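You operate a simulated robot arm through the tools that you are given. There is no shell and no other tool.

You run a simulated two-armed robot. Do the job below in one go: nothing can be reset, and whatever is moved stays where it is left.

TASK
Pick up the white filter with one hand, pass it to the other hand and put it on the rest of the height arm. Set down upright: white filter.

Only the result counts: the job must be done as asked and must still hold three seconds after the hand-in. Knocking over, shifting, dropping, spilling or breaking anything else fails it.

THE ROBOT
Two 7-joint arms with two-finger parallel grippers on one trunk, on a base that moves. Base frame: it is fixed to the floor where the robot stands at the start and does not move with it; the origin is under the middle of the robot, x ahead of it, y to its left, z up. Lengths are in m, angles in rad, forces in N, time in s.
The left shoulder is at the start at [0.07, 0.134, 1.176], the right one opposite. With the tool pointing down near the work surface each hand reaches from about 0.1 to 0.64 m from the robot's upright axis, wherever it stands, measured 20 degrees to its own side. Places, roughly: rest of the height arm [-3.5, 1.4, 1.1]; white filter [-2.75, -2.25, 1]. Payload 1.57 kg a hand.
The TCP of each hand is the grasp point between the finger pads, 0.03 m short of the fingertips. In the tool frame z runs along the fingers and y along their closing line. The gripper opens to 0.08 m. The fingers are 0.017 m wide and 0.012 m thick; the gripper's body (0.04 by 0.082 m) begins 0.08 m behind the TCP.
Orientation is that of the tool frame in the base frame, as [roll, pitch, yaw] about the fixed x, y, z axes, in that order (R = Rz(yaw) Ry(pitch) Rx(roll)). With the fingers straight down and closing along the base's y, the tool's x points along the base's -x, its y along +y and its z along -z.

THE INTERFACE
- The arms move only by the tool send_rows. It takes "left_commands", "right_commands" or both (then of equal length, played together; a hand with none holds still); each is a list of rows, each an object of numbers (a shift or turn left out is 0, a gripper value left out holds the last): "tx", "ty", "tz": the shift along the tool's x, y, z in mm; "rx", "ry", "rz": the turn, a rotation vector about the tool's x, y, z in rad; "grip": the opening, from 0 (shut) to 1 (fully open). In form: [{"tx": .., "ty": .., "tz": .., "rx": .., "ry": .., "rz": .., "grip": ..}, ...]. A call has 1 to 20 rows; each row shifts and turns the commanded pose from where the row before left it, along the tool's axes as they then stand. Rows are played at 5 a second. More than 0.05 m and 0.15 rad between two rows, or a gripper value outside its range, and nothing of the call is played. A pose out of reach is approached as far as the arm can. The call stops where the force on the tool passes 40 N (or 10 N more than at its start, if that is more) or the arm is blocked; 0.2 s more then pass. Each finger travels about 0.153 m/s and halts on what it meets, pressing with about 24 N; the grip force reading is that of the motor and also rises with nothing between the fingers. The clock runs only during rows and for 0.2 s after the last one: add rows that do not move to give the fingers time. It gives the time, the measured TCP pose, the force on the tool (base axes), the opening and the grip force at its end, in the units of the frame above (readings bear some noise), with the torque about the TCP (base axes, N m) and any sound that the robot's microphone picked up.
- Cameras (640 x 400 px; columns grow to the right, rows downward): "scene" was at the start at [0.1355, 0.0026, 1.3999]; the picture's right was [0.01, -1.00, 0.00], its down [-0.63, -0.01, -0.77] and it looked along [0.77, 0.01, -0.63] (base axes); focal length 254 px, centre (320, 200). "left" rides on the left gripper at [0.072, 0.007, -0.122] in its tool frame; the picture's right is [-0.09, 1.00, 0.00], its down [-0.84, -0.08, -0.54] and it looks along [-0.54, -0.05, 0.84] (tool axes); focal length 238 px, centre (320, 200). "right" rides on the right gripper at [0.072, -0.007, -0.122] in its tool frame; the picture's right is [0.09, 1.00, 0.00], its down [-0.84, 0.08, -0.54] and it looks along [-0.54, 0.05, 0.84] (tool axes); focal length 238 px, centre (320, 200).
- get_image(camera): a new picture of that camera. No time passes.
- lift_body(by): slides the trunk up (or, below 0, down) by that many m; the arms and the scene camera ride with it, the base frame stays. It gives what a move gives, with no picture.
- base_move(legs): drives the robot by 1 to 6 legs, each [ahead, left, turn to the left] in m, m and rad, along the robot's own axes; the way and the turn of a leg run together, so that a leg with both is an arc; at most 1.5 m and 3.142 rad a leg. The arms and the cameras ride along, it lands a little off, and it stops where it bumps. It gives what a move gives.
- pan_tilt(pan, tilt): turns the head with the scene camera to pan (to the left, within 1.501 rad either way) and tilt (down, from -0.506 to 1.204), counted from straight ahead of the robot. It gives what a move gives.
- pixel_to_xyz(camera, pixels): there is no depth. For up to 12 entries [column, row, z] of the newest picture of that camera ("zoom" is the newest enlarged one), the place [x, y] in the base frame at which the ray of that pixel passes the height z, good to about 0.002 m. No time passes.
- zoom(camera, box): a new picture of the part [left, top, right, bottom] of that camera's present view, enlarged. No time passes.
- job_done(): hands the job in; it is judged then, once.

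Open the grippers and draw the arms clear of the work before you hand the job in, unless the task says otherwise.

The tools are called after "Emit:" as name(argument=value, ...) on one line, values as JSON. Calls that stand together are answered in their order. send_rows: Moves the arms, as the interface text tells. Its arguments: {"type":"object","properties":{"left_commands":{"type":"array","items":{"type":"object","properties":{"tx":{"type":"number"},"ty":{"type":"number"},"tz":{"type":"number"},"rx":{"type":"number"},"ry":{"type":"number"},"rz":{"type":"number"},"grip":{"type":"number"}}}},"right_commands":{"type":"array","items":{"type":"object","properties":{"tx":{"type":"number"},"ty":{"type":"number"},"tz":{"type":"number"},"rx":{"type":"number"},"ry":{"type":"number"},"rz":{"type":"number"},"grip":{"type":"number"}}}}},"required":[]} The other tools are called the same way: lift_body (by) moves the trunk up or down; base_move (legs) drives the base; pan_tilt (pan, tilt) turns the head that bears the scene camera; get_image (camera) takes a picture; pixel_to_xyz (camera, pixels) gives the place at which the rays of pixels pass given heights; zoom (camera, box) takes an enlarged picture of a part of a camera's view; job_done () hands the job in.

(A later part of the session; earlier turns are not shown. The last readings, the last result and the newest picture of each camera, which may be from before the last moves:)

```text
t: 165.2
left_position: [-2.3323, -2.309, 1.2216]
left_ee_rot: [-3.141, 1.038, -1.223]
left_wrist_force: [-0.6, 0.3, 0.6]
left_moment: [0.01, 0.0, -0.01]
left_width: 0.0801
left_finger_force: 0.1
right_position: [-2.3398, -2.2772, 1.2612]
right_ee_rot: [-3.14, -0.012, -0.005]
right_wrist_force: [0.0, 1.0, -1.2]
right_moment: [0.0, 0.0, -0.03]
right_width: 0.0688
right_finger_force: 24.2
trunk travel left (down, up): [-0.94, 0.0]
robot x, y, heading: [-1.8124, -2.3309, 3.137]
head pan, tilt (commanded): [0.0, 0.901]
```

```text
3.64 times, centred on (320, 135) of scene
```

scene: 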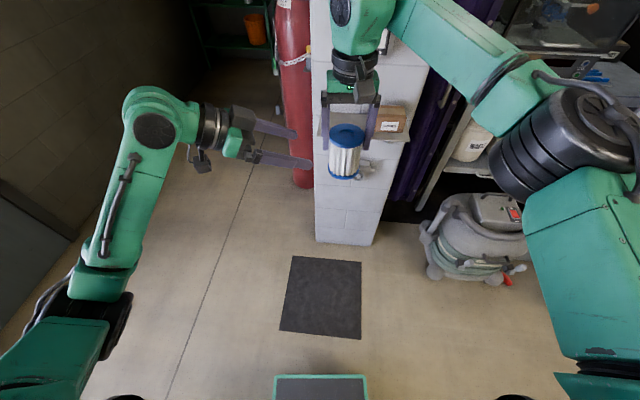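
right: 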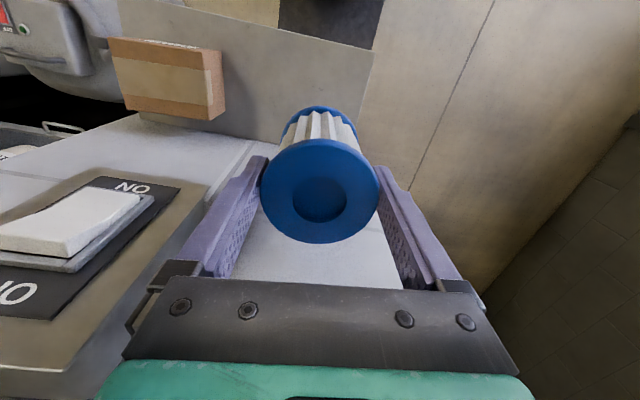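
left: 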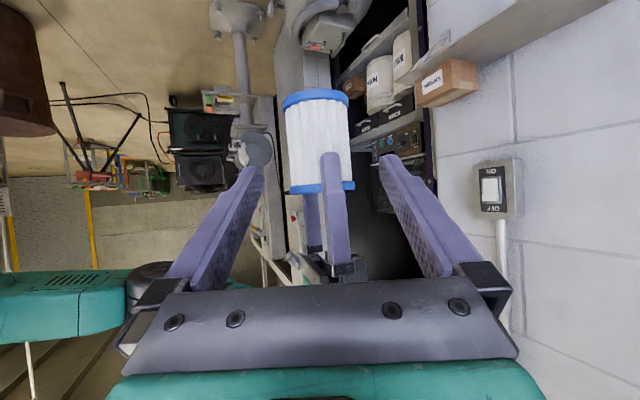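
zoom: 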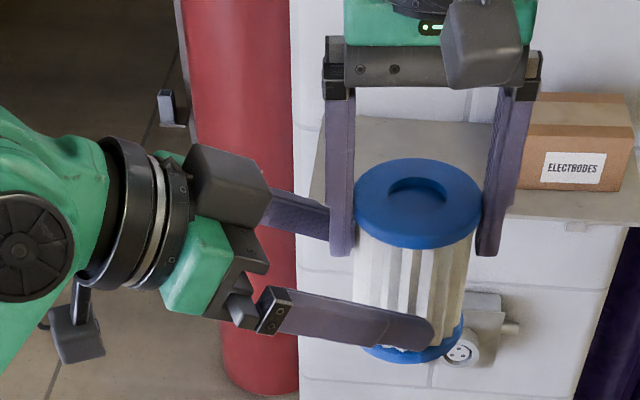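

The filter is now centred within about 1 mm between the left pads. I advance the last 38 mm in small steps.

Emit:
send_rows(left_commands=[{"ty": -0.8, "tz": 10}, {"tz": 10}, {"tz": 10}, {"tz": 8}, {}, {}])

Emit:
zoom(camera="left", box=[200, 50, 440, 230])

Emit:
zoom(camera="scene", box=[250, 80, 390, 190])

Emit:
get_image(camera="right")

```text
t: 166.6
left_position: [-2.3416, -2.2784, 1.2017]
left_ee_rot: [-3.141, 1.035, -1.221]
left_wrist_force: [1.7, -7.3, 0.4]
left_moment: [0.52, 0.16, 0.03]
left_width: 0.0799
left_finger_force: 0.0
right_position: [-2.3396, -2.275, 1.2589]
right_ee_rot: [-3.138, -0.012, -0.005]
right_wrist_force: [-1.5, 7.2, -2.1]
right_moment: [-0.09, -0.05, -0.05]
right_width: 0.0688
right_finger_force: 24.1
trunk travel left (down, up): [-0.94, 0.0]
robot x, y, heading: [-1.8096, -2.3293, 3.136]
head pan, tilt (commanded): [0.0, 0.901]
```

```text
2.22 times, centred on (320, 140) of left
```

zoom: 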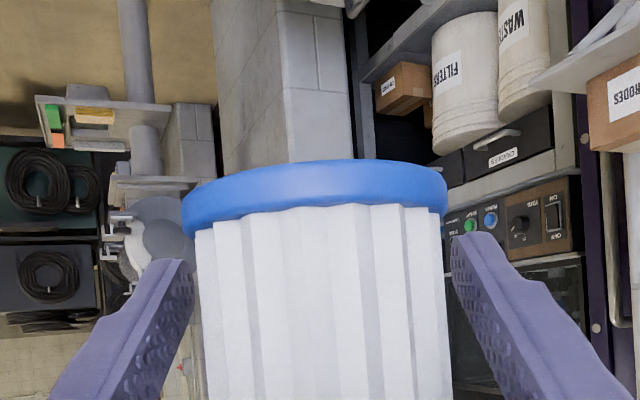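

```text
3.64 times, centred on (320, 135) of scene
```

zoom: 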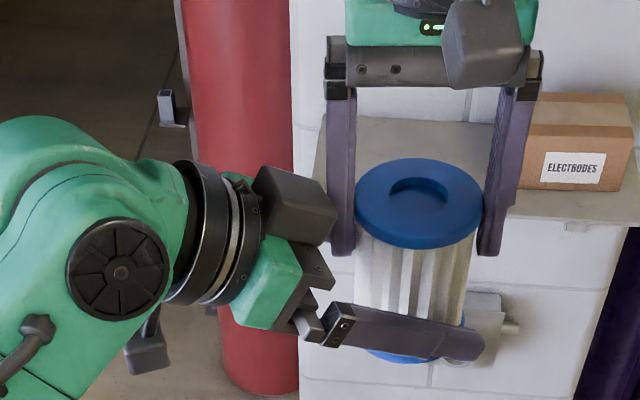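

```text
taken
```

right: 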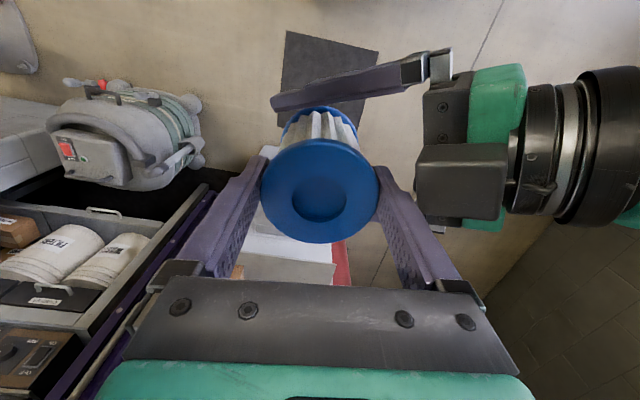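

Both wrists read a 7 N push along y: the dark block on the left gripper's upper side just touches the right hand's left finger (right view around (415,190)). I back the left hand off by 5 mm.

Emit:
send_rows(left_commands=[{"tz": -5}, {}, {}])

Emit:
zoom(camera="right", box=[230, 40, 510, 250])

```text
t: 167.4
left_position: [-2.3405, -2.2816, 1.204]
left_ee_rot: [-3.141, 1.037, -1.222]
left_wrist_force: [0.8, 0.0, -0.6]
left_moment: [0.01, -0.03, 0.01]
left_width: 0.0802
left_finger_force: 0.0
right_position: [-2.3393, -2.2759, 1.2602]
right_ee_rot: [-3.141, -0.012, -0.004]
right_wrist_force: [0.5, 0.6, -1.7]
right_moment: [-0.03, 0.01, -0.02]
right_width: 0.0685
right_finger_force: 24.6
trunk travel left (down, up): [-0.94, 0.0]
robot x, y, heading: [-1.8135, -2.3314, 3.139]
head pan, tilt (commanded): [0.0, 0.901]
```

```text
1.90 times, centred on (370, 145) of right
```

zoom: 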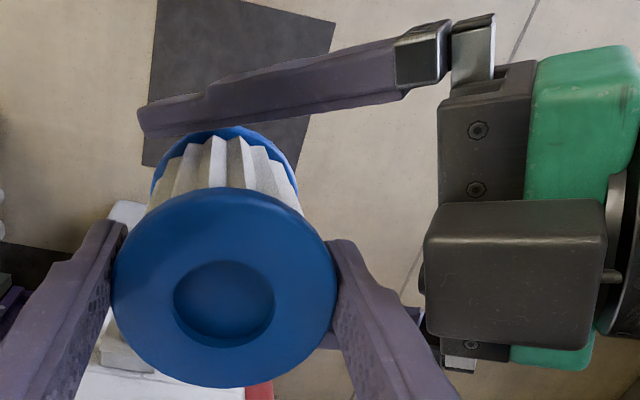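

No contact now. I narrow the left gripper to 0.074 m first to check the centring by force.

Emit:
send_rows(left_commands=[{"grip": 0.92}, {}, {}])

Emit:
zoom(camera="left", box=[200, 50, 440, 230])

```text
t: 168.2
left_position: [-2.3411, -2.2813, 1.2035]
left_ee_rot: [-3.14, 1.036, -1.222]
left_wrist_force: [-0.1, 0.7, -1.0]
left_moment: [0.02, 0.01, 0.04]
left_width: 0.0736
left_finger_force: 0.2
right_position: [-2.3405, -2.2765, 1.2613]
right_ee_rot: [-3.141, -0.014, -0.003]
right_wrist_force: [-0.2, 0.2, -1.4]
right_moment: [0.01, 0.02, 0.04]
right_width: 0.0687
right_finger_force: 24.0
trunk travel left (down, up): [-0.94, 0.0]
robot x, y, heading: [-1.8133, -2.3296, 3.139]
head pan, tilt (commanded): [0.0, 0.901]
```

```text
2.22 times, centred on (320, 140) of left
```

zoom: 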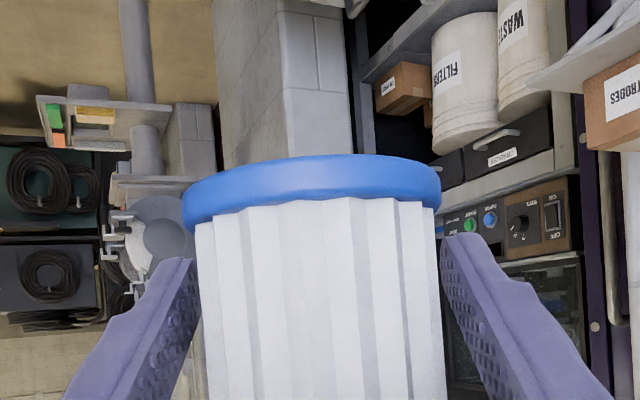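

Still force free at 0.0736, so the filter is centred. I close the left gripper fully while the right still holds.

Emit:
send_rows(left_commands=[{"grip": 0}, {}, {}, {}])

Emit:
zoom(camera="scene", box=[250, 80, 390, 190])

```text
t: 169.2
left_position: [-2.3408, -2.2815, 1.2044]
left_ee_rot: [3.141, 1.036, -1.223]
left_wrist_force: [-1.1, 0.7, 0.4]
left_moment: [-0.09, -0.22, -0.24]
left_width: 0.0678
left_finger_force: 24.2
right_position: [-2.34, -2.2762, 1.2596]
right_ee_rot: [-3.14, -0.011, -0.003]
right_wrist_force: [0.6, -0.3, -0.8]
right_moment: [0.09, 0.12, 0.21]
right_width: 0.0687
right_finger_force: 23.5
trunk travel left (down, up): [-0.94, 0.0]
robot x, y, heading: [-1.8154, -2.3284, 3.138]
head pan, tilt (commanded): [0.0, 0.901]
```

```text
3.64 times, centred on (320, 135) of scene
```

zoom: 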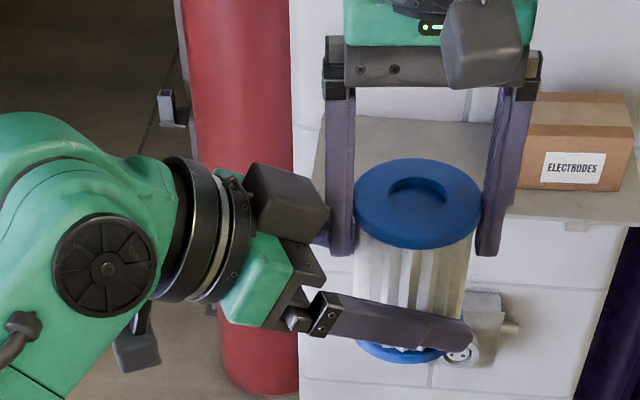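

Both hands hold it now (left 0.0678 m at 24 N). I open the right gripper only slightly, to 0.0735 m, since the left hand's block is just beside its finger.

Emit:
send_rows(right_commands=[{"grip": 0.92}, {}, {}, {}])

Emit:
get_image(camera="right")

```text
t: 170.2
left_position: [-2.3416, -2.2818, 1.2055]
left_ee_rot: [-3.141, 1.036, -1.221]
left_wrist_force: [-1.3, 0.1, 0.2]
left_moment: [-0.04, 0.01, 0.01]
left_width: 0.0679
left_finger_force: 24.2
right_position: [-2.339, -2.2759, 1.2606]
right_ee_rot: [-3.141, -0.011, -0.004]
right_wrist_force: [0.0, 0.5, 0.3]
right_moment: [-0.01, 0.0, 0.01]
right_width: 0.0733
right_finger_force: 0.0
trunk travel left (down, up): [-0.94, 0.0]
robot x, y, heading: [-1.8131, -2.3306, 3.137]
head pan, tilt (commanded): [0.0, 0.901]
```

```text
taken
```

right: 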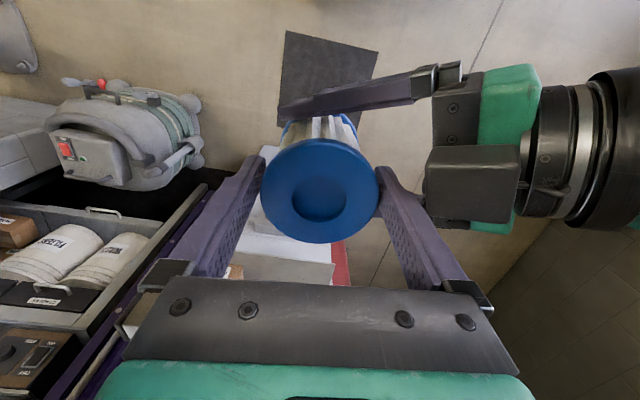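

The right hand is free of the filter (0 N). I lift it straight up in small steps, about 60 mm, then check.

Emit:
send_rows(right_commands=[{"tz": -10}, {"tz": -15}, {"tz": -15}, {"tz": -20}, {}])

Emit:
get_image(camera="right")

Emit:
zoom(camera="scene", box=[230, 60, 410, 200])

```text
t: 171.4
left_position: [-2.3407, -2.282, 1.2043]
left_ee_rot: [-3.141, 1.036, -1.222]
left_wrist_force: [1.2, -0.1, 0.7]
left_moment: [-0.02, 0.02, 0.04]
left_width: 0.0677
left_finger_force: 24.0
right_position: [-2.3398, -2.2759, 1.3198]
right_ee_rot: [-3.14, -0.011, -0.004]
right_wrist_force: [0.2, -0.5, -0.4]
right_moment: [0.02, 0.01, 0.01]
right_width: 0.0735
right_finger_force: 0.0
trunk travel left (down, up): [-0.94, 0.0]
robot x, y, heading: [-1.8138, -2.3286, 3.141]
head pan, tilt (commanded): [0.0, 0.901]
```

```text
taken
```

right: 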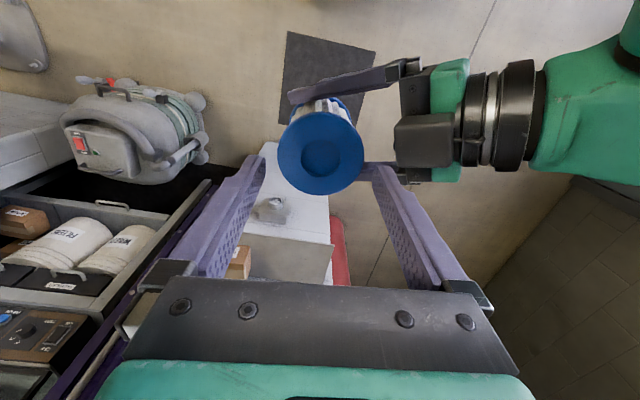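

```text
2.86 times, centred on (320, 130) of scene
```

zoom: 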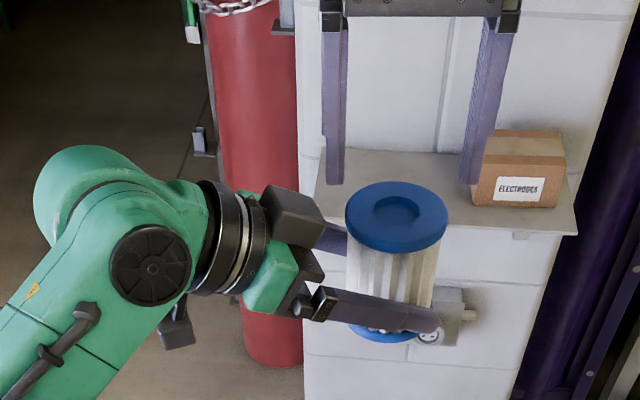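

Hand-over done: the left hand holds the filter upright. I raise the right hand further and move it to the robot's right.

Emit:
send_rows(right_commands=[{"tz": -30}, {"tz": -30}, {"ty": -40, "grip": 1}, {"ty": -40}, {"ty": -40}, {"tx": 30}, {}])

Emit:
get_image(camera="scene")

```text
t: 173.0
left_position: [-2.3405, -2.2815, 1.2049]
left_ee_rot: [-3.141, 1.035, -1.223]
left_wrist_force: [0.1, 0.2, -0.4]
left_moment: [-0.04, 0.01, -0.02]
left_width: 0.0679
left_finger_force: 24.4
right_position: [-2.3114, -2.1536, 1.3804]
right_ee_rot: [3.141, -0.013, -0.003]
right_wrist_force: [-0.2, 0.6, 0.5]
right_moment: [0.0, -0.01, -0.01]
right_width: 0.0799
right_finger_force: 0.0
trunk travel left (down, up): [-0.94, 0.0]
robot x, y, heading: [-1.8115, -2.3268, 3.138]
head pan, tilt (commanded): [0.0, 0.901]
```

```text
taken
```

scene: 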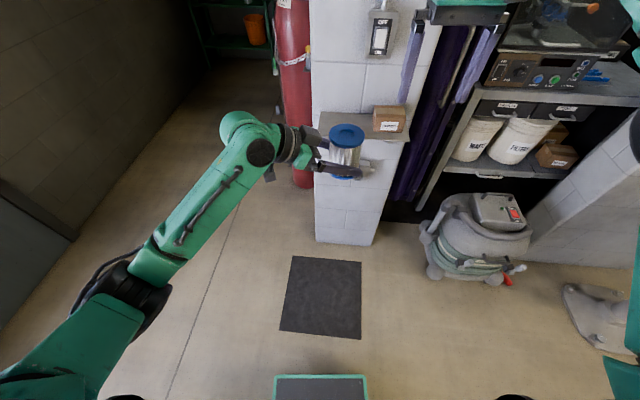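

The filter is held upright by the left hand. I now yaw the left tool back to point forward, in place.

Emit:
send_rows(left_commands=[{"rx": -0.1052, "rz": -0.0621}, {"rx": -0.1052, "rz": -0.0621}, {"rx": -0.1052, "rz": -0.0621}, {"rx": -0.1052, "rz": -0.0621}, {"rx": -0.1052, "rz": -0.0621}, {"rx": -0.1052, "rz": -0.0621}, {"rx": -0.1052, "rz": -0.0621}, {"rx": -0.1052, "rz": -0.0621}, {"rx": -0.1052, "rz": -0.0621}, {"rx": -0.1052, "rz": -0.0621}, {}, {}])

Emit:
get_image(camera="scene")

Emit:
get_image(camera="left")

```text
t: 175.6
left_position: [-2.3406, -2.2839, 1.2042]
left_ee_rot: [3.141, 1.036, -0.001]
left_wrist_force: [0.4, 0.7, 0.4]
left_moment: [0.01, 0.02, -0.02]
left_width: 0.0678
left_finger_force: 24.0
right_position: [-2.3118, -2.1542, 1.3806]
right_ee_rot: [-3.14, -0.012, -0.003]
right_wrist_force: [0.0, 0.7, 0.5]
right_moment: [0.01, -0.01, 0.03]
right_width: 0.0801
right_finger_force: 0.0
trunk travel left (down, up): [-0.94, 0.0]
robot x, y, heading: [-1.8105, -2.3309, 3.14]
head pan, tilt (commanded): [0.0, 0.901]
```

```text
taken
```

scene: 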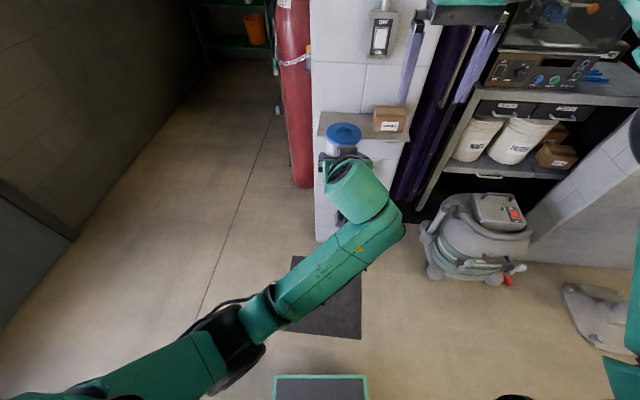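

```text
taken
```

left: 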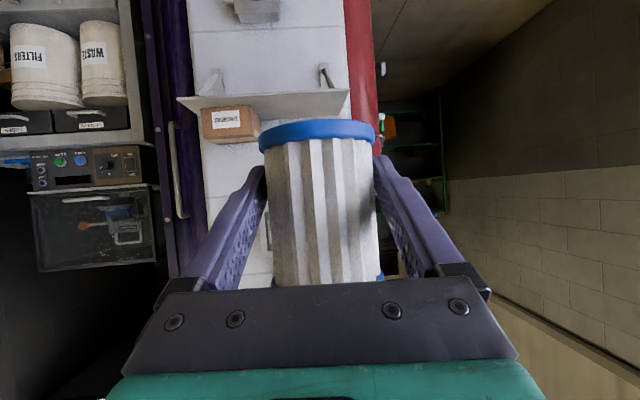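

The left arm is compact and the filter upright. I raise it 70 mm, shift it 80 mm left, then drive back along the known lane.

Emit:
send_rows(left_commands=[{"tx": -30.1, "tz": -17.8}, {"tx": -30.1, "tz": -17.8}, {"ty": 40}, {"ty": 40}, {}])

Emit:
base_move(legs=[[-1.1, -0.44, 0], [-1.15, -0.44, 0]])

Emit:
get_image(camera="left")

```text
t: 177.0
left_position: [-2.3507, -2.3858, 1.2837]
left_ee_rot: [2.995, 1.08, -0.086]
left_wrist_force: [0.0, 0.7, -1.6]
left_moment: [-0.02, -0.01, -0.02]
left_width: 0.0679
left_finger_force: 23.9
right_position: [-2.3108, -2.153, 1.3805]
right_ee_rot: [-3.141, -0.011, -0.004]
right_wrist_force: [0.6, 1.2, -0.8]
right_moment: [0.0, 0.02, -0.03]
right_width: 0.0801
right_finger_force: 0.2
trunk travel left (down, up): [-0.94, 0.0]
robot x, y, heading: [-1.815, -2.3283, 3.136]
head pan, tilt (commanded): [0.0, 0.901]
stopped in row 5 (left hand): the arm was blocked; the commanded pose is now the measured one
```

```text
t: 189.1
left_position: [-0.0402, -1.5385, 1.2821]
left_ee_rot: [2.997, 1.08, -0.091]
left_wrist_force: [0.2, 0.2, -1.3]
left_moment: [-0.01, -0.02, 0.0]
left_width: 0.0681
left_finger_force: 23.9
right_position: [-0.0004, -1.3054, 1.3798]
right_ee_rot: [-3.139, -0.011, -0.007]
right_wrist_force: [0.1, 0.6, 0.0]
right_moment: [0.02, 0.0, 0.02]
right_width: 0.08
right_finger_force: 0.1
trunk travel left (down, up): [-0.94, 0.0]
robot x, y, heading: [0.502, -1.4811, 3.131]
head pan, tilt (commanded): [0.0, 0.901]
```

```text
taken
```

left: 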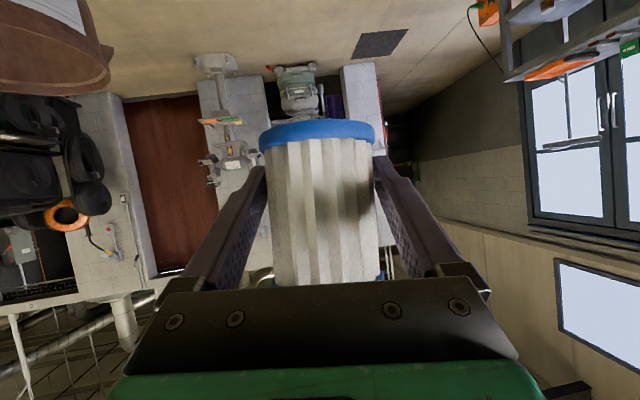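

The left arm was blocked at the end of its shift and its roll is now off by 0.15 rad (filter slightly tilted, still gripped at 24 N). I look at the arm with the scene camera before correcting.

Emit:
get_image(camera="scene")

Emit:
pan_tilt(pan=0.5, tilt=1.0)

Emit:
get_image(camera="scene")

```text
taken
```

scene: 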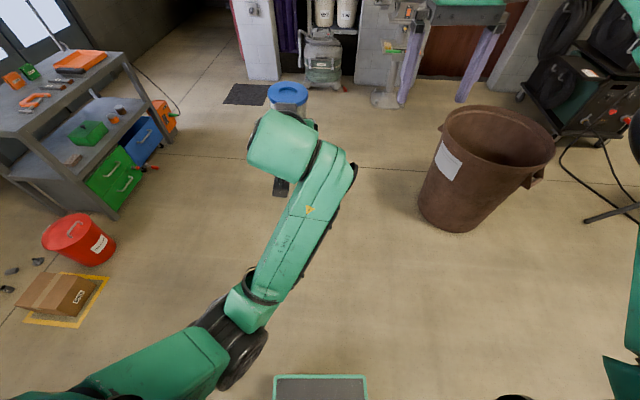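

```text
t: 190.0
left_position: [-0.0395, -1.5364, 1.2834]
left_ee_rot: [2.993, 1.079, -0.091]
left_wrist_force: [-0.6, 0.2, -2.6]
left_moment: [-0.03, 0.0, 0.02]
left_width: 0.068
left_finger_force: 23.7
right_position: [0.0012, -1.3042, 1.3804]
right_ee_rot: [-3.139, -0.014, -0.008]
right_wrist_force: [-0.2, 0.0, 0.0]
right_moment: [-0.01, 0.01, 0.01]
right_width: 0.0799
right_finger_force: 0.1
trunk travel left (down, up): [-0.94, 0.0]
robot x, y, heading: [0.4967, -1.4795, 3.134]
head pan, tilt (commanded): [0.499, 1.0]
```

```text
taken
```

scene: 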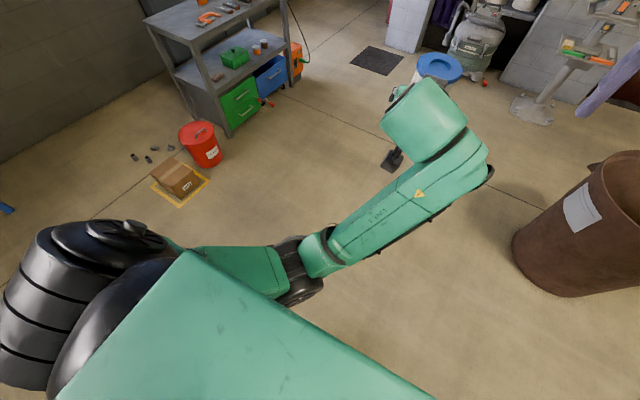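

The arm sits at its folding limit, so I move the left hand 0.12 m forward to free it and then undo the measured orientation error (about 0.095 rad) so the filter is upright again.

Emit:
send_rows(left_commands=[{"tx": -18.8, "ty": -1.6, "tz": 35.3}, {"tx": -18.8, "ty": -1.6, "tz": 35.3}, {"tx": -18.8, "ty": -1.6, "tz": 35.3}, {"rx": 0.0369, "ry": 0.0229, "rz": -0.019}, {"rx": 0.0369, "ry": 0.0229, "rz": -0.019}, {}, {}])

Emit:
get_image(camera="left")

Emit:
get_image(camera="scene")

```text
t: 191.6
left_position: [-0.1603, -1.5366, 1.2843]
left_ee_rot: [-3.14, 1.037, -0.01]
left_wrist_force: [0.9, 0.4, -0.7]
left_moment: [0.03, -0.04, 0.01]
left_width: 0.068
left_finger_force: 23.7
right_position: [0.001, -1.3047, 1.3814]
right_ee_rot: [-3.139, -0.01, -0.006]
right_wrist_force: [0.1, 0.3, 0.1]
right_moment: [-0.03, -0.02, -0.02]
right_width: 0.0801
right_finger_force: 0.2
trunk travel left (down, up): [-0.94, 0.0]
robot x, y, heading: [0.498, -1.4886, 3.134]
head pan, tilt (commanded): [0.499, 1.0]
```

```text
taken
```

left: 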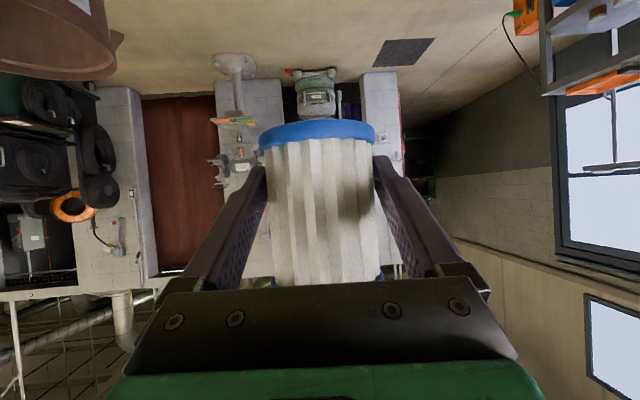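

```text
taken
```

scene: 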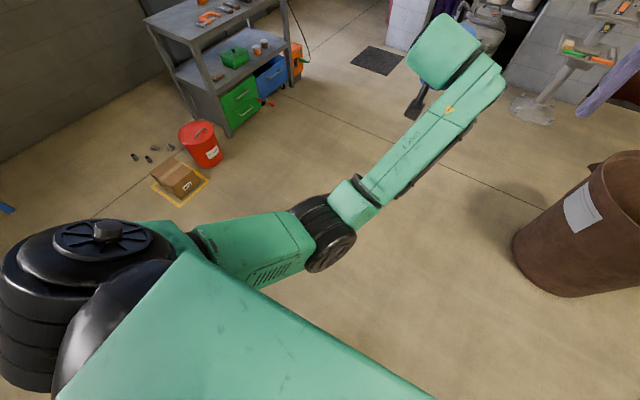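

The orientation is back to upright. I now go sideways along x≈0.45 to y≈1.8.

Emit:
base_move(legs=[[0.04, -1.1, 0.006], [0, -1.1, 0]])

Emit:
pan_tilt(pan=-0.5, tilt=0.8)

Emit:
get_image(camera="scene")

```text
t: 202.4
left_position: [-0.1468, 0.6692, 1.2838]
left_ee_rot: [-3.139, 1.036, -0.045]
left_wrist_force: [0.7, -0.1, -1.0]
left_moment: [0.03, 0.01, -0.02]
left_width: 0.068
left_finger_force: 23.5
right_position: [0.024, 0.8938, 1.3806]
right_ee_rot: [-3.14, -0.012, -0.048]
right_wrist_force: [-0.2, 0.5, -0.5]
right_moment: [-0.02, 0.0, -0.02]
right_width: 0.08
right_finger_force: 0.0
trunk travel left (down, up): [-0.94, 0.0]
robot x, y, heading: [0.5114, 0.696, 3.094]
head pan, tilt (commanded): [0.499, 1.0]
```

```text
t: 203.6
left_position: [-0.1451, 0.6701, 1.2841]
left_ee_rot: [-3.139, 1.036, -0.047]
left_wrist_force: [0.0, 1.1, -2.1]
left_moment: [0.01, -0.01, 0.02]
left_width: 0.0679
left_finger_force: 24.0
right_position: [0.0245, 0.8949, 1.3806]
right_ee_rot: [-3.14, -0.011, -0.046]
right_wrist_force: [-0.2, -0.2, 0.0]
right_moment: [0.0, 0.02, -0.02]
right_width: 0.0802
right_finger_force: 0.0
trunk travel left (down, up): [-0.94, 0.0]
robot x, y, heading: [0.5158, 0.6966, 3.094]
head pan, tilt (commanded): [-0.499, 0.799]
```

```text
taken
```

scene: 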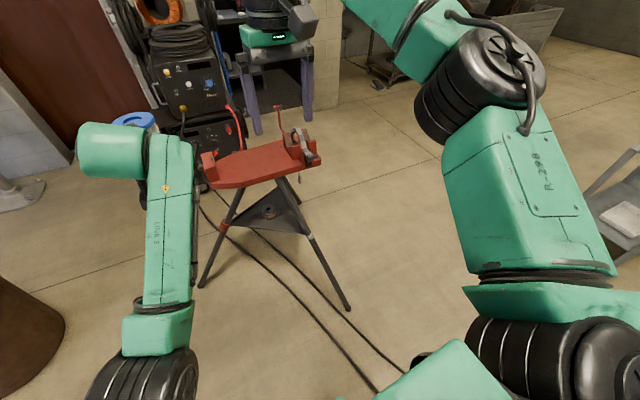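

I am at (0.51,0.70) with a heading error of 0.05. I correct it and go on sideways past the pipe stand to y≈1.85.

Emit:
base_move(legs=[[0.065, 0, 0.046], [0, -1.13, 0]])

Emit:
pan_tilt(pan=0.1, tilt=0.6)

Emit:
get_image(camera="scene")

```text
t: 209.9
left_position: [-0.2214, 1.73, 1.285]
left_ee_rot: [-3.138, 1.035, 0.027]
left_wrist_force: [-0.1, 0.3, -1.4]
left_moment: [0.0, -0.05, -0.03]
left_width: 0.068
left_finger_force: 23.8
right_position: [-0.0664, 1.9664, 1.3811]
right_ee_rot: [-3.138, -0.01, 0.025]
right_wrist_force: [-0.4, 0.5, 0.3]
right_moment: [0.0, -0.02, 0.02]
right_width: 0.0801
right_finger_force: 0.1
trunk travel left (down, up): [-0.94, 0.0]
robot x, y, heading: [0.438, 1.8085, -3.12]
head pan, tilt (commanded): [-0.499, 0.799]
```

```text
t: 210.9
left_position: [-0.2198, 1.729, 1.2842]
left_ee_rot: [-3.14, 1.034, 0.026]
left_wrist_force: [-0.9, 0.3, -0.7]
left_moment: [-0.01, -0.03, -0.01]
left_width: 0.0682
left_finger_force: 24.2
right_position: [-0.0672, 1.9671, 1.3805]
right_ee_rot: [-3.141, -0.013, 0.026]
right_wrist_force: [-0.2, -0.2, -0.8]
right_moment: [0.0, 0.03, 0.0]
right_width: 0.0801
right_finger_force: 0.2
trunk travel left (down, up): [-0.94, 0.0]
robot x, y, heading: [0.4414, 1.8059, -3.117]
head pan, tilt (commanded): [0.099, 0.6]
```

```text
taken
```

scene: 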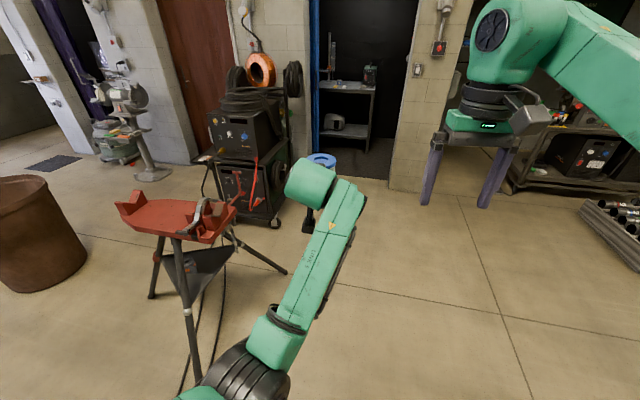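

The lane towards booth C is clear (doorway at (360,100) beyond the filter). I straighten up and drive ahead to x≈-1.5.

Emit:
base_move(legs=[[0, 0, -0.024], [0.97, -0.01, 0], [0.97, -0.01, 0]])

Emit:
pan_tilt(pan=0.0, tilt=0.5)

Emit:
get_image(camera="scene")

```text
t: 220.9
left_position: [-2.1603, 1.7914, 1.2845]
left_ee_rot: [-3.139, 1.037, -0.015]
left_wrist_force: [-0.1, -0.2, -1.1]
left_moment: [0.0, 0.02, -0.01]
left_width: 0.0678
left_finger_force: 23.9
right_position: [-1.9976, 2.0212, 1.3818]
right_ee_rot: [-3.139, -0.01, -0.017]
right_wrist_force: [0.2, -0.3, 0.5]
right_moment: [0.0, 0.05, -0.01]
right_width: 0.0801
right_finger_force: 0.0
trunk travel left (down, up): [-0.94, 0.0]
robot x, y, heading: [-1.5003, 1.8378, 3.13]
head pan, tilt (commanded): [0.099, 0.6]
```

```text
t: 221.6
left_position: [-2.1602, 1.7893, 1.285]
left_ee_rot: [-3.139, 1.035, -0.016]
left_wrist_force: [0.1, -0.7, -0.7]
left_moment: [0.0, -0.02, -0.03]
left_width: 0.068
left_finger_force: 23.8
right_position: [-1.9978, 2.0217, 1.3808]
right_ee_rot: [-3.141, -0.013, -0.016]
right_wrist_force: [0.1, 1.2, 0.2]
right_moment: [0.04, -0.03, 0.02]
right_width: 0.08
right_finger_force: 0.1
trunk travel left (down, up): [-0.94, 0.0]
robot x, y, heading: [-1.5002, 1.8371, 3.123]
head pan, tilt (commanded): [0.0, 0.499]
```

```text
taken
```

scene: 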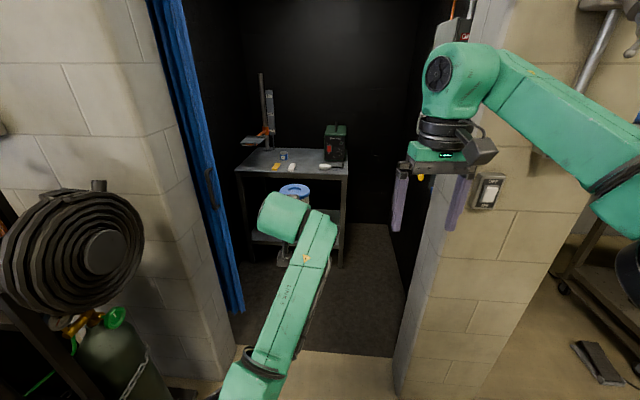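

The booth interior is well visible: the rest at (257,140), the box with handle at (335,143). I zoom to measure the rest plate and the box from here.

Emit:
zoom(camera="scene", box=[225, 60, 365, 190])

Emit:
zoom(camera="scene", box=[235, 110, 295, 160])

Emit:
pixel_to_xyz(camera="zoom", pixels=[[320, 200, 1.0], [320, 200, 1.2]])

```text
3.08 times, centred on (295, 125) of scene
```

zoom: 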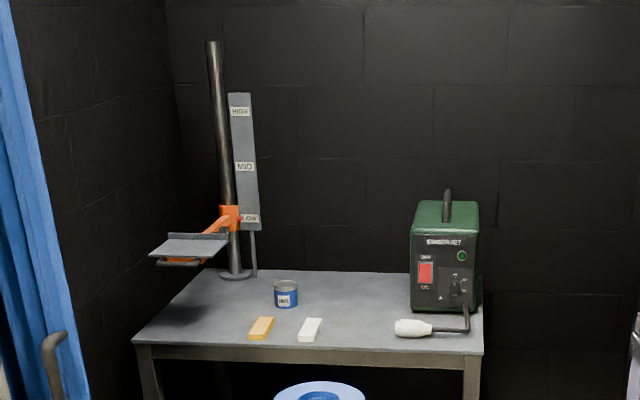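

```text
8.00 times, centred on (265, 135) of scene
```

zoom: 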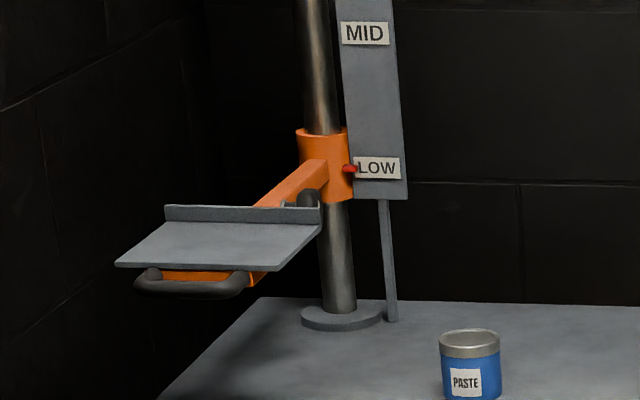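

```text
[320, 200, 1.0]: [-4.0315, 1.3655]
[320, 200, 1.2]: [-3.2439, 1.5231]
```

Emit:
pixel_to_xyz(camera="zoom", pixels=[[116, 265, 1.1], [116, 265, 1.2], [278, 270, 1.1], [278, 270, 1.2], [319, 226, 1.1], [319, 226, 1.2], [165, 222, 1.1], [165, 222, 1.2], [342, 325, 0.9], [342, 325, 1.0], [190, 297, 1.1], [135, 285, 1.1]])

```text
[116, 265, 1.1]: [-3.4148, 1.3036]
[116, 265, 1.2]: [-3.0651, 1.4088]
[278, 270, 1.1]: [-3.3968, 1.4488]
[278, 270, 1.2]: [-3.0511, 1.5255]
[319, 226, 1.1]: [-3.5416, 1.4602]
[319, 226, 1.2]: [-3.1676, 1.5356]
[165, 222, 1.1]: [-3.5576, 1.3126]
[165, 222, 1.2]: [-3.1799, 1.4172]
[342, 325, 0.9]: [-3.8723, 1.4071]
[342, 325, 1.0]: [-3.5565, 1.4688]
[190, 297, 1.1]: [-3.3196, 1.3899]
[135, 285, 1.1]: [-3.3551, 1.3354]
```

At z=1.1 the plate spans x -3.56..-3.40, y 1.30..1.46. Before entering I narrow the right arm: its hand goes 100 mm forward and 55 mm inward.

Emit:
send_rows(right_commands=[{"tx": -35, "ty": 15, "tz": -10}, {"tx": -35, "ty": 20, "tz": -10}, {"tx": -30, "ty": 20, "tz": -10}, {}])

Emit:
pan_tilt(pan=-0.7, tilt=0.7)

Emit:
get_image(camera="scene")

Emit:
pan_tilt(pan=0.7, tilt=0.9)

Emit:
get_image(camera="scene")

```text
t: 222.6
left_position: [-2.1621, 1.7916, 1.2836]
left_ee_rot: [-3.139, 1.036, -0.016]
left_wrist_force: [-0.4, 0.2, -0.6]
left_moment: [-0.02, -0.02, -0.01]
left_width: 0.068
left_finger_force: 23.7
right_position: [-2.0439, 1.9953, 1.3908]
right_ee_rot: [-3.139, -0.009, -0.016]
right_wrist_force: [-0.3, -0.5, -0.9]
right_moment: [0.0, 0.0, -0.01]
right_width: 0.0797
right_finger_force: 0.1
right hand out of reach, approached as far as the arm can: row 2, 3
trunk travel left (down, up): [-0.94, 0.0]
robot x, y, heading: [-1.4998, 1.8375, 3.13]
head pan, tilt (commanded): [0.0, 0.499]
```

```text
t: 223.7
left_position: [-2.1607, 1.7894, 1.2841]
left_ee_rot: [-3.14, 1.034, -0.015]
left_wrist_force: [-0.7, -0.1, -1.4]
left_moment: [0.02, 0.01, -0.03]
left_width: 0.0679
left_finger_force: 23.7
right_position: [-2.0434, 1.9952, 1.3916]
right_ee_rot: [-3.138, -0.01, -0.014]
right_wrist_force: [-0.2, -0.4, 0.2]
right_moment: [0.0, 0.01, -0.02]
right_width: 0.0798
right_finger_force: 0.0
trunk travel left (down, up): [-0.94, 0.0]
robot x, y, heading: [-1.4996, 1.8391, 3.122]
head pan, tilt (commanded): [-0.7, 0.7]
```

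```text
taken
```

scene: 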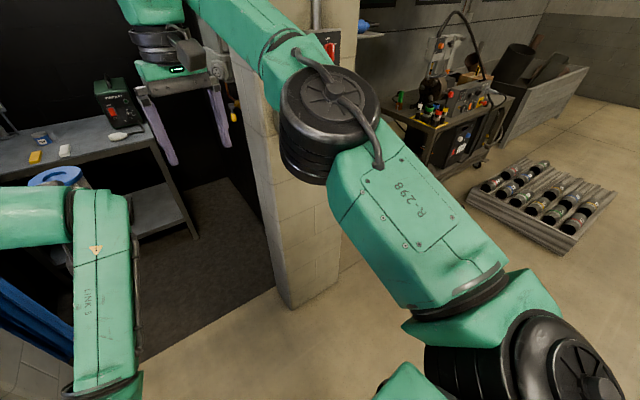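

```text
t: 225.2
left_position: [-2.1606, 1.7898, 1.2843]
left_ee_rot: [-3.14, 1.036, -0.015]
left_wrist_force: [-0.5, -0.1, -0.9]
left_moment: [0.04, -0.05, 0.0]
left_width: 0.0678
left_finger_force: 24.0
right_position: [-2.0437, 1.996, 1.3914]
right_ee_rot: [-3.139, -0.011, -0.013]
right_wrist_force: [0.7, -0.1, -0.2]
right_moment: [-0.01, -0.01, -0.03]
right_width: 0.0799
right_finger_force: 0.0
trunk travel left (down, up): [-0.94, 0.0]
robot x, y, heading: [-1.5019, 1.837, 3.122]
head pan, tilt (commanded): [0.7, 0.901]
```

```text
taken
```

scene: 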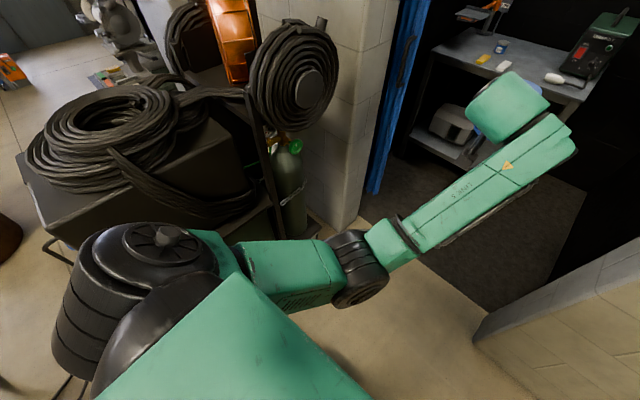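

The right elbow still sticks out at (330,130). I pitch the right fingers forward as on the left, so the arm can stretch out narrow.

Emit:
send_rows(right_commands=[{"ry": -0.15}, {"ry": -0.15}, {"ry": -0.15}, {"ry": -0.15}, {"ry": -0.15}, {"ry": -0.15}, {"ry": -0.14}, {}, {}])

Emit:
pan_tilt(pan=-0.7, tilt=0.7)

Emit:
get_image(camera="scene")

```text
t: 227.2
left_position: [-2.1614, 1.7905, 1.2839]
left_ee_rot: [-3.14, 1.035, -0.016]
left_wrist_force: [0.6, -0.3, -1.2]
left_moment: [0.0, 0.04, 0.01]
left_width: 0.068
left_finger_force: 23.7
right_position: [-2.0399, 1.9974, 1.3886]
right_ee_rot: [3.142, 1.027, -0.014]
right_wrist_force: [0.2, -0.4, 0.0]
right_moment: [0.01, 0.0, -0.01]
right_width: 0.0802
right_finger_force: 0.0
trunk travel left (down, up): [-0.94, 0.0]
robot x, y, heading: [-1.5002, 1.8418, 3.125]
head pan, tilt (commanded): [0.7, 0.901]
```

```text
t: 228.8
left_position: [-2.1618, 1.791, 1.2839]
left_ee_rot: [-3.14, 1.035, -0.015]
left_wrist_force: [0.6, 0.2, -1.1]
left_moment: [0.01, 0.0, 0.01]
left_width: 0.068
left_finger_force: 24.3
right_position: [-2.0395, 1.9972, 1.3896]
right_ee_rot: [-3.141, 1.027, -0.015]
right_wrist_force: [-0.8, -0.1, 0.7]
right_moment: [-0.01, 0.0, 0.01]
right_width: 0.08
right_finger_force: 0.1
trunk travel left (down, up): [-0.94, 0.0]
robot x, y, heading: [-1.5052, 1.8375, 3.127]
head pan, tilt (commanded): [-0.7, 0.7]
```

```text
taken
```

scene: 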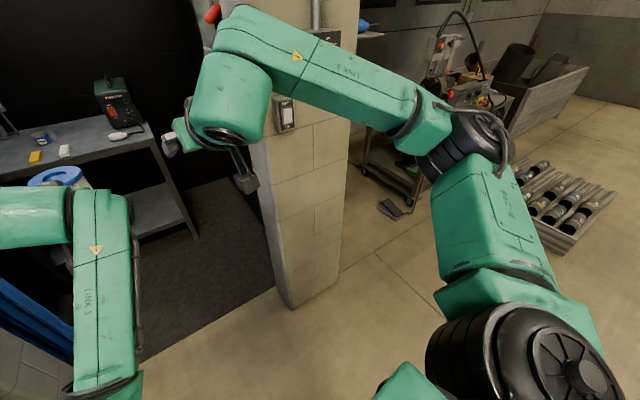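

Now I stretch the right arm 0.18 m forward and 40 mm inward to bring its elbow in.

Emit:
send_rows(right_commands=[{"tx": -18.6, "tz": 30.8, "ty": 8}, {"tx": -18.6, "tz": 30.8, "ty": 8}, {"tx": -18.6, "tz": 30.8, "ty": 8}, {"tx": -18.6, "tz": 30.8, "ty": 8}, {"tx": -18.6, "tz": 30.8, "ty": 8}, {}, {}])

Emit:
get_image(camera="scene")

```text
t: 230.3
left_position: [-2.1591, 1.7917, 1.2843]
left_ee_rot: [-3.141, 1.037, -0.017]
left_wrist_force: [-0.9, 0.0, -1.5]
left_moment: [0.0, 0.0, -0.01]
left_width: 0.0676
left_finger_force: 24.2
right_position: [-2.217, 1.9622, 1.3882]
right_ee_rot: [-3.139, 1.026, -0.014]
right_wrist_force: [-0.7, 0.4, 0.5]
right_moment: [0.03, 0.01, 0.02]
right_width: 0.0801
right_finger_force: 0.0
trunk travel left (down, up): [-0.94, 0.0]
robot x, y, heading: [-1.5038, 1.8377, 3.127]
head pan, tilt (commanded): [-0.7, 0.7]
```

```text
taken
```

scene: 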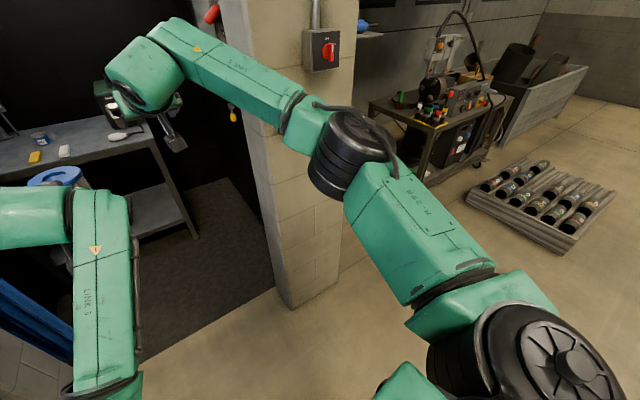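

The right arm is nearly straight. I measure its outer elbow edge (390,140) against the doorway edge.

Emit:
pixel_to_xyz(camera="scene", pixels=[[390, 140, 1.4], [390, 140, 1.35], [390, 140, 1.3], [330, 190, 1.3], [500, 270, 1.35], [565, 310, 1.35], [615, 395, 1.35], [275, 292, 0]])

```text
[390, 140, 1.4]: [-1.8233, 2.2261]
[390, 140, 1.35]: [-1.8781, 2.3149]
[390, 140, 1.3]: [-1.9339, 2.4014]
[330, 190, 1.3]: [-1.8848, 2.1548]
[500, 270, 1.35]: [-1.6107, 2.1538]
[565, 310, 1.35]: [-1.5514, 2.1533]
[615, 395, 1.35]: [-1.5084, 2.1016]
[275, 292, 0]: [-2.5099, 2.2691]
```

The outer elbow edge is about 0.39 m from my axis, so y≈1.80 leaves about 0.1 m in the doorway. I straighten the heading and advance to x≈-2.2.

Emit:
base_move(legs=[[0, 0, 0.014], [0.4, 0.03, 0], [0.3, 0.01, 0]])

Emit:
pan_tilt(pan=-0.9, tilt=0.6)

Emit:
get_image(camera="scene")

Emit:
pan_tilt(pan=0.9, tilt=0.8)

Emit:
get_image(camera="scene")

```text
t: 234.8
left_position: [-2.8581, 1.7429, 1.2844]
left_ee_rot: [-3.14, 1.039, 0.001]
left_wrist_force: [0.6, 0.2, -2.3]
left_moment: [0.0, -0.03, 0.0]
left_width: 0.068
left_finger_force: 23.7
right_position: [-2.918, 1.9138, 1.3881]
right_ee_rot: [-3.14, 1.031, 0.002]
right_wrist_force: [0.9, -0.3, -0.3]
right_moment: [0.01, -0.02, 0.01]
right_width: 0.0801
right_finger_force: 0.1
trunk travel left (down, up): [-0.94, 0.0]
robot x, y, heading: [-2.2003, 1.8081, 3.149]
head pan, tilt (commanded): [-0.7, 0.7]
```

```text
t: 235.6
left_position: [-2.8612, 1.7424, 1.2839]
left_ee_rot: [-3.139, 1.035, 0.001]
left_wrist_force: [-0.5, 0.0, -1.4]
left_moment: [-0.01, 0.01, -0.01]
left_width: 0.0679
left_finger_force: 23.9
right_position: [-2.9202, 1.9136, 1.3886]
right_ee_rot: [-3.14, 1.028, 0.001]
right_wrist_force: [-0.4, 0.6, -0.8]
right_moment: [0.03, 0.01, -0.02]
right_width: 0.0799
right_finger_force: 0.1
trunk travel left (down, up): [-0.94, 0.0]
robot x, y, heading: [-2.2023, 1.8044, 3.145]
head pan, tilt (commanded): [-0.901, 0.6]
```

```text
taken
```

scene: 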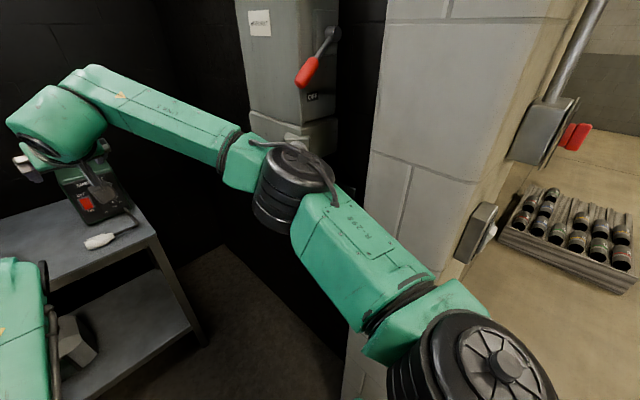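

```text
t: 237.4
left_position: [-2.8618, 1.7432, 1.2836]
left_ee_rot: [-3.139, 1.036, 0.0]
left_wrist_force: [-0.9, -0.1, -1.6]
left_moment: [-0.02, 0.01, -0.02]
left_width: 0.0679
left_finger_force: 24.2
right_position: [-2.9201, 1.9137, 1.3873]
right_ee_rot: [-3.139, 1.029, 0.002]
right_wrist_force: [0.3, -1.4, 0.4]
right_moment: [0.0, 0.0, 0.01]
right_width: 0.0802
right_finger_force: 0.0
trunk travel left (down, up): [-0.94, 0.0]
robot x, y, heading: [-2.2, 1.8031, 3.136]
head pan, tilt (commanded): [0.901, 0.799]
```

```text
taken
```

scene: 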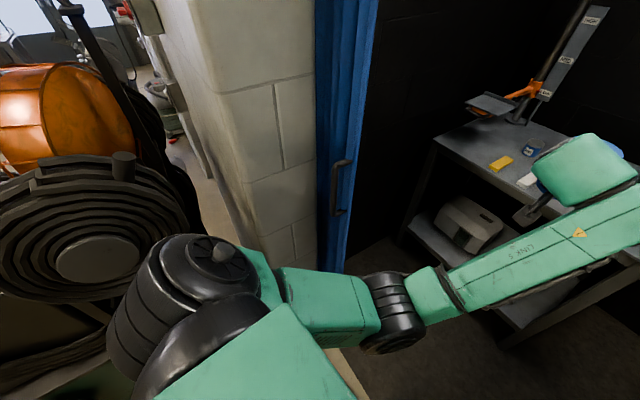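

The right wall of the booth carries a switch panel with a red lever at (310,65). I measure the wall line and panel edges to see what room the right elbow has.

Emit:
pan_tilt(pan=-0.9, tilt=0.6)

Emit:
get_image(camera="scene")

Emit:
pixel_to_xyz(camera="scene", pixels=[[225, 245, 0], [260, 280, 0], [300, 318, 0], [345, 360, 0], [350, 380, 0], [340, 115, 1.3], [250, 125, 1.3], [308, 80, 1.5], [300, 145, 1.3], [338, 180, 1.4], [338, 180, 1.35]])

```text
t: 239.2
left_position: [-2.8628, 1.7429, 1.2847]
left_ee_rot: [-3.14, 1.035, 0.0]
left_wrist_force: [-0.4, 0.5, -1.5]
left_moment: [0.0, -0.03, 0.0]
left_width: 0.0678
left_finger_force: 23.8
right_position: [-2.9204, 1.9133, 1.3863]
right_ee_rot: [-3.139, 1.028, 0.002]
right_wrist_force: [-1.3, -0.5, 0.2]
right_moment: [-0.02, 0.02, -0.01]
right_width: 0.0799
right_finger_force: 0.0
trunk travel left (down, up): [-0.94, 0.0]
robot x, y, heading: [-2.2012, 1.7992, 3.139]
head pan, tilt (commanded): [-0.901, 0.6]
```

```text
taken
```

scene: 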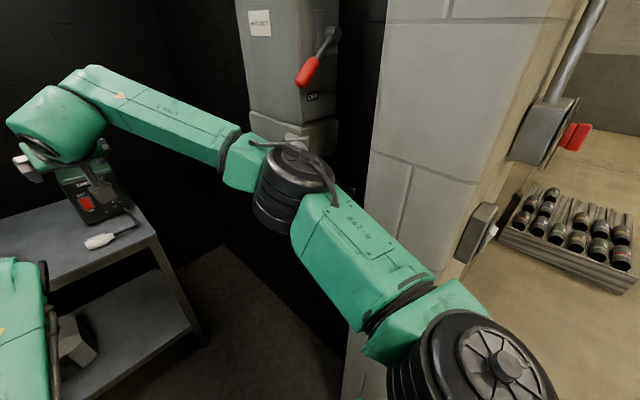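

```text
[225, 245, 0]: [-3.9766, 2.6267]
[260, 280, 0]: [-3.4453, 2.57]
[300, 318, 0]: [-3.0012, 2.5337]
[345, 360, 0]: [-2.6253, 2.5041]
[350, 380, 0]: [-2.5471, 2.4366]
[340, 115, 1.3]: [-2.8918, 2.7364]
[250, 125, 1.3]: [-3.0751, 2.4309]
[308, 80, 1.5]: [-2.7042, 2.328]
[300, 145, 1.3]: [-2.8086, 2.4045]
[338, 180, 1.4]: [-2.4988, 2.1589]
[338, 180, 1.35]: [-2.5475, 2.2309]
```

The right wall is at y≈2.53, the lever tip at y≈2.33 and my elbow's edge at y≈2.2, so there is room if I keep y≈1.75. I advance to x≈-2.6, shifting slightly left.

Emit:
base_move(legs=[[0.2, 0.03, 0], [0.2, 0.03, 0]])

Emit:
pan_tilt(pan=0.35, tilt=0.6)

Emit:
get_image(camera="scene")

Emit:
get_image(camera="left")

```text
t: 241.9
left_position: [-3.2495, 1.6817, 1.2868]
left_ee_rot: [-3.141, 1.042, 0.0]
left_wrist_force: [0.6, 0.1, -0.1]
left_moment: [0.0, 0.0, 0.03]
left_width: 0.0681
left_finger_force: 23.5
right_position: [-3.3084, 1.8527, 1.3894]
right_ee_rot: [-3.138, 1.033, 0.002]
right_wrist_force: [0.4, 0.3, 0.1]
right_moment: [0.01, 0.01, 0.03]
right_width: 0.0801
right_finger_force: 0.1
trunk travel left (down, up): [-0.94, 0.0]
robot x, y, heading: [-2.5973, 1.7419, -3.14]
head pan, tilt (commanded): [-0.901, 0.6]
```

```text
t: 243.4
left_position: [-3.2539, 1.6826, 1.2843]
left_ee_rot: [-3.14, 1.036, 0.002]
left_wrist_force: [0.1, 0.4, -0.7]
left_moment: [0.02, 0.03, -0.04]
left_width: 0.0679
left_finger_force: 23.7
right_position: [-3.3144, 1.8522, 1.3873]
right_ee_rot: [-3.139, 1.027, 0.004]
right_wrist_force: [-0.3, -0.2, 0.0]
right_moment: [-0.01, 0.02, 0.0]
right_width: 0.08
right_finger_force: 0.1
trunk travel left (down, up): [-0.94, 0.0]
robot x, y, heading: [-2.5948, 1.739, -3.139]
head pan, tilt (commanded): [0.351, 0.6]
```

```text
taken
```

scene: 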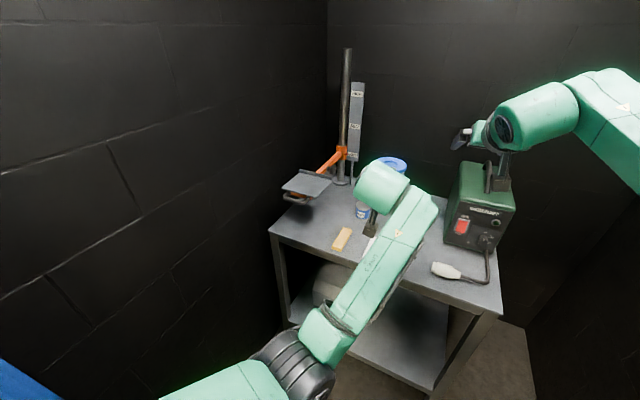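

```text
taken
```

left: 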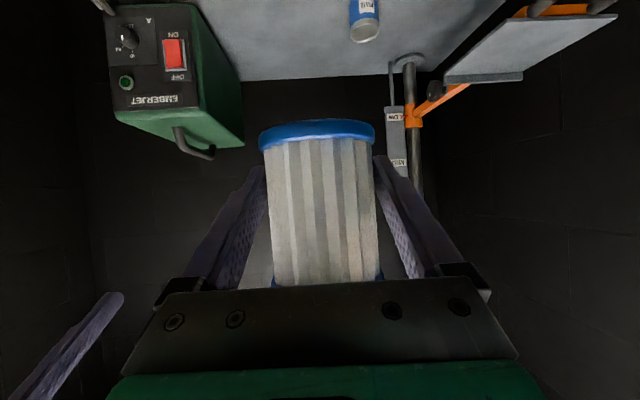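

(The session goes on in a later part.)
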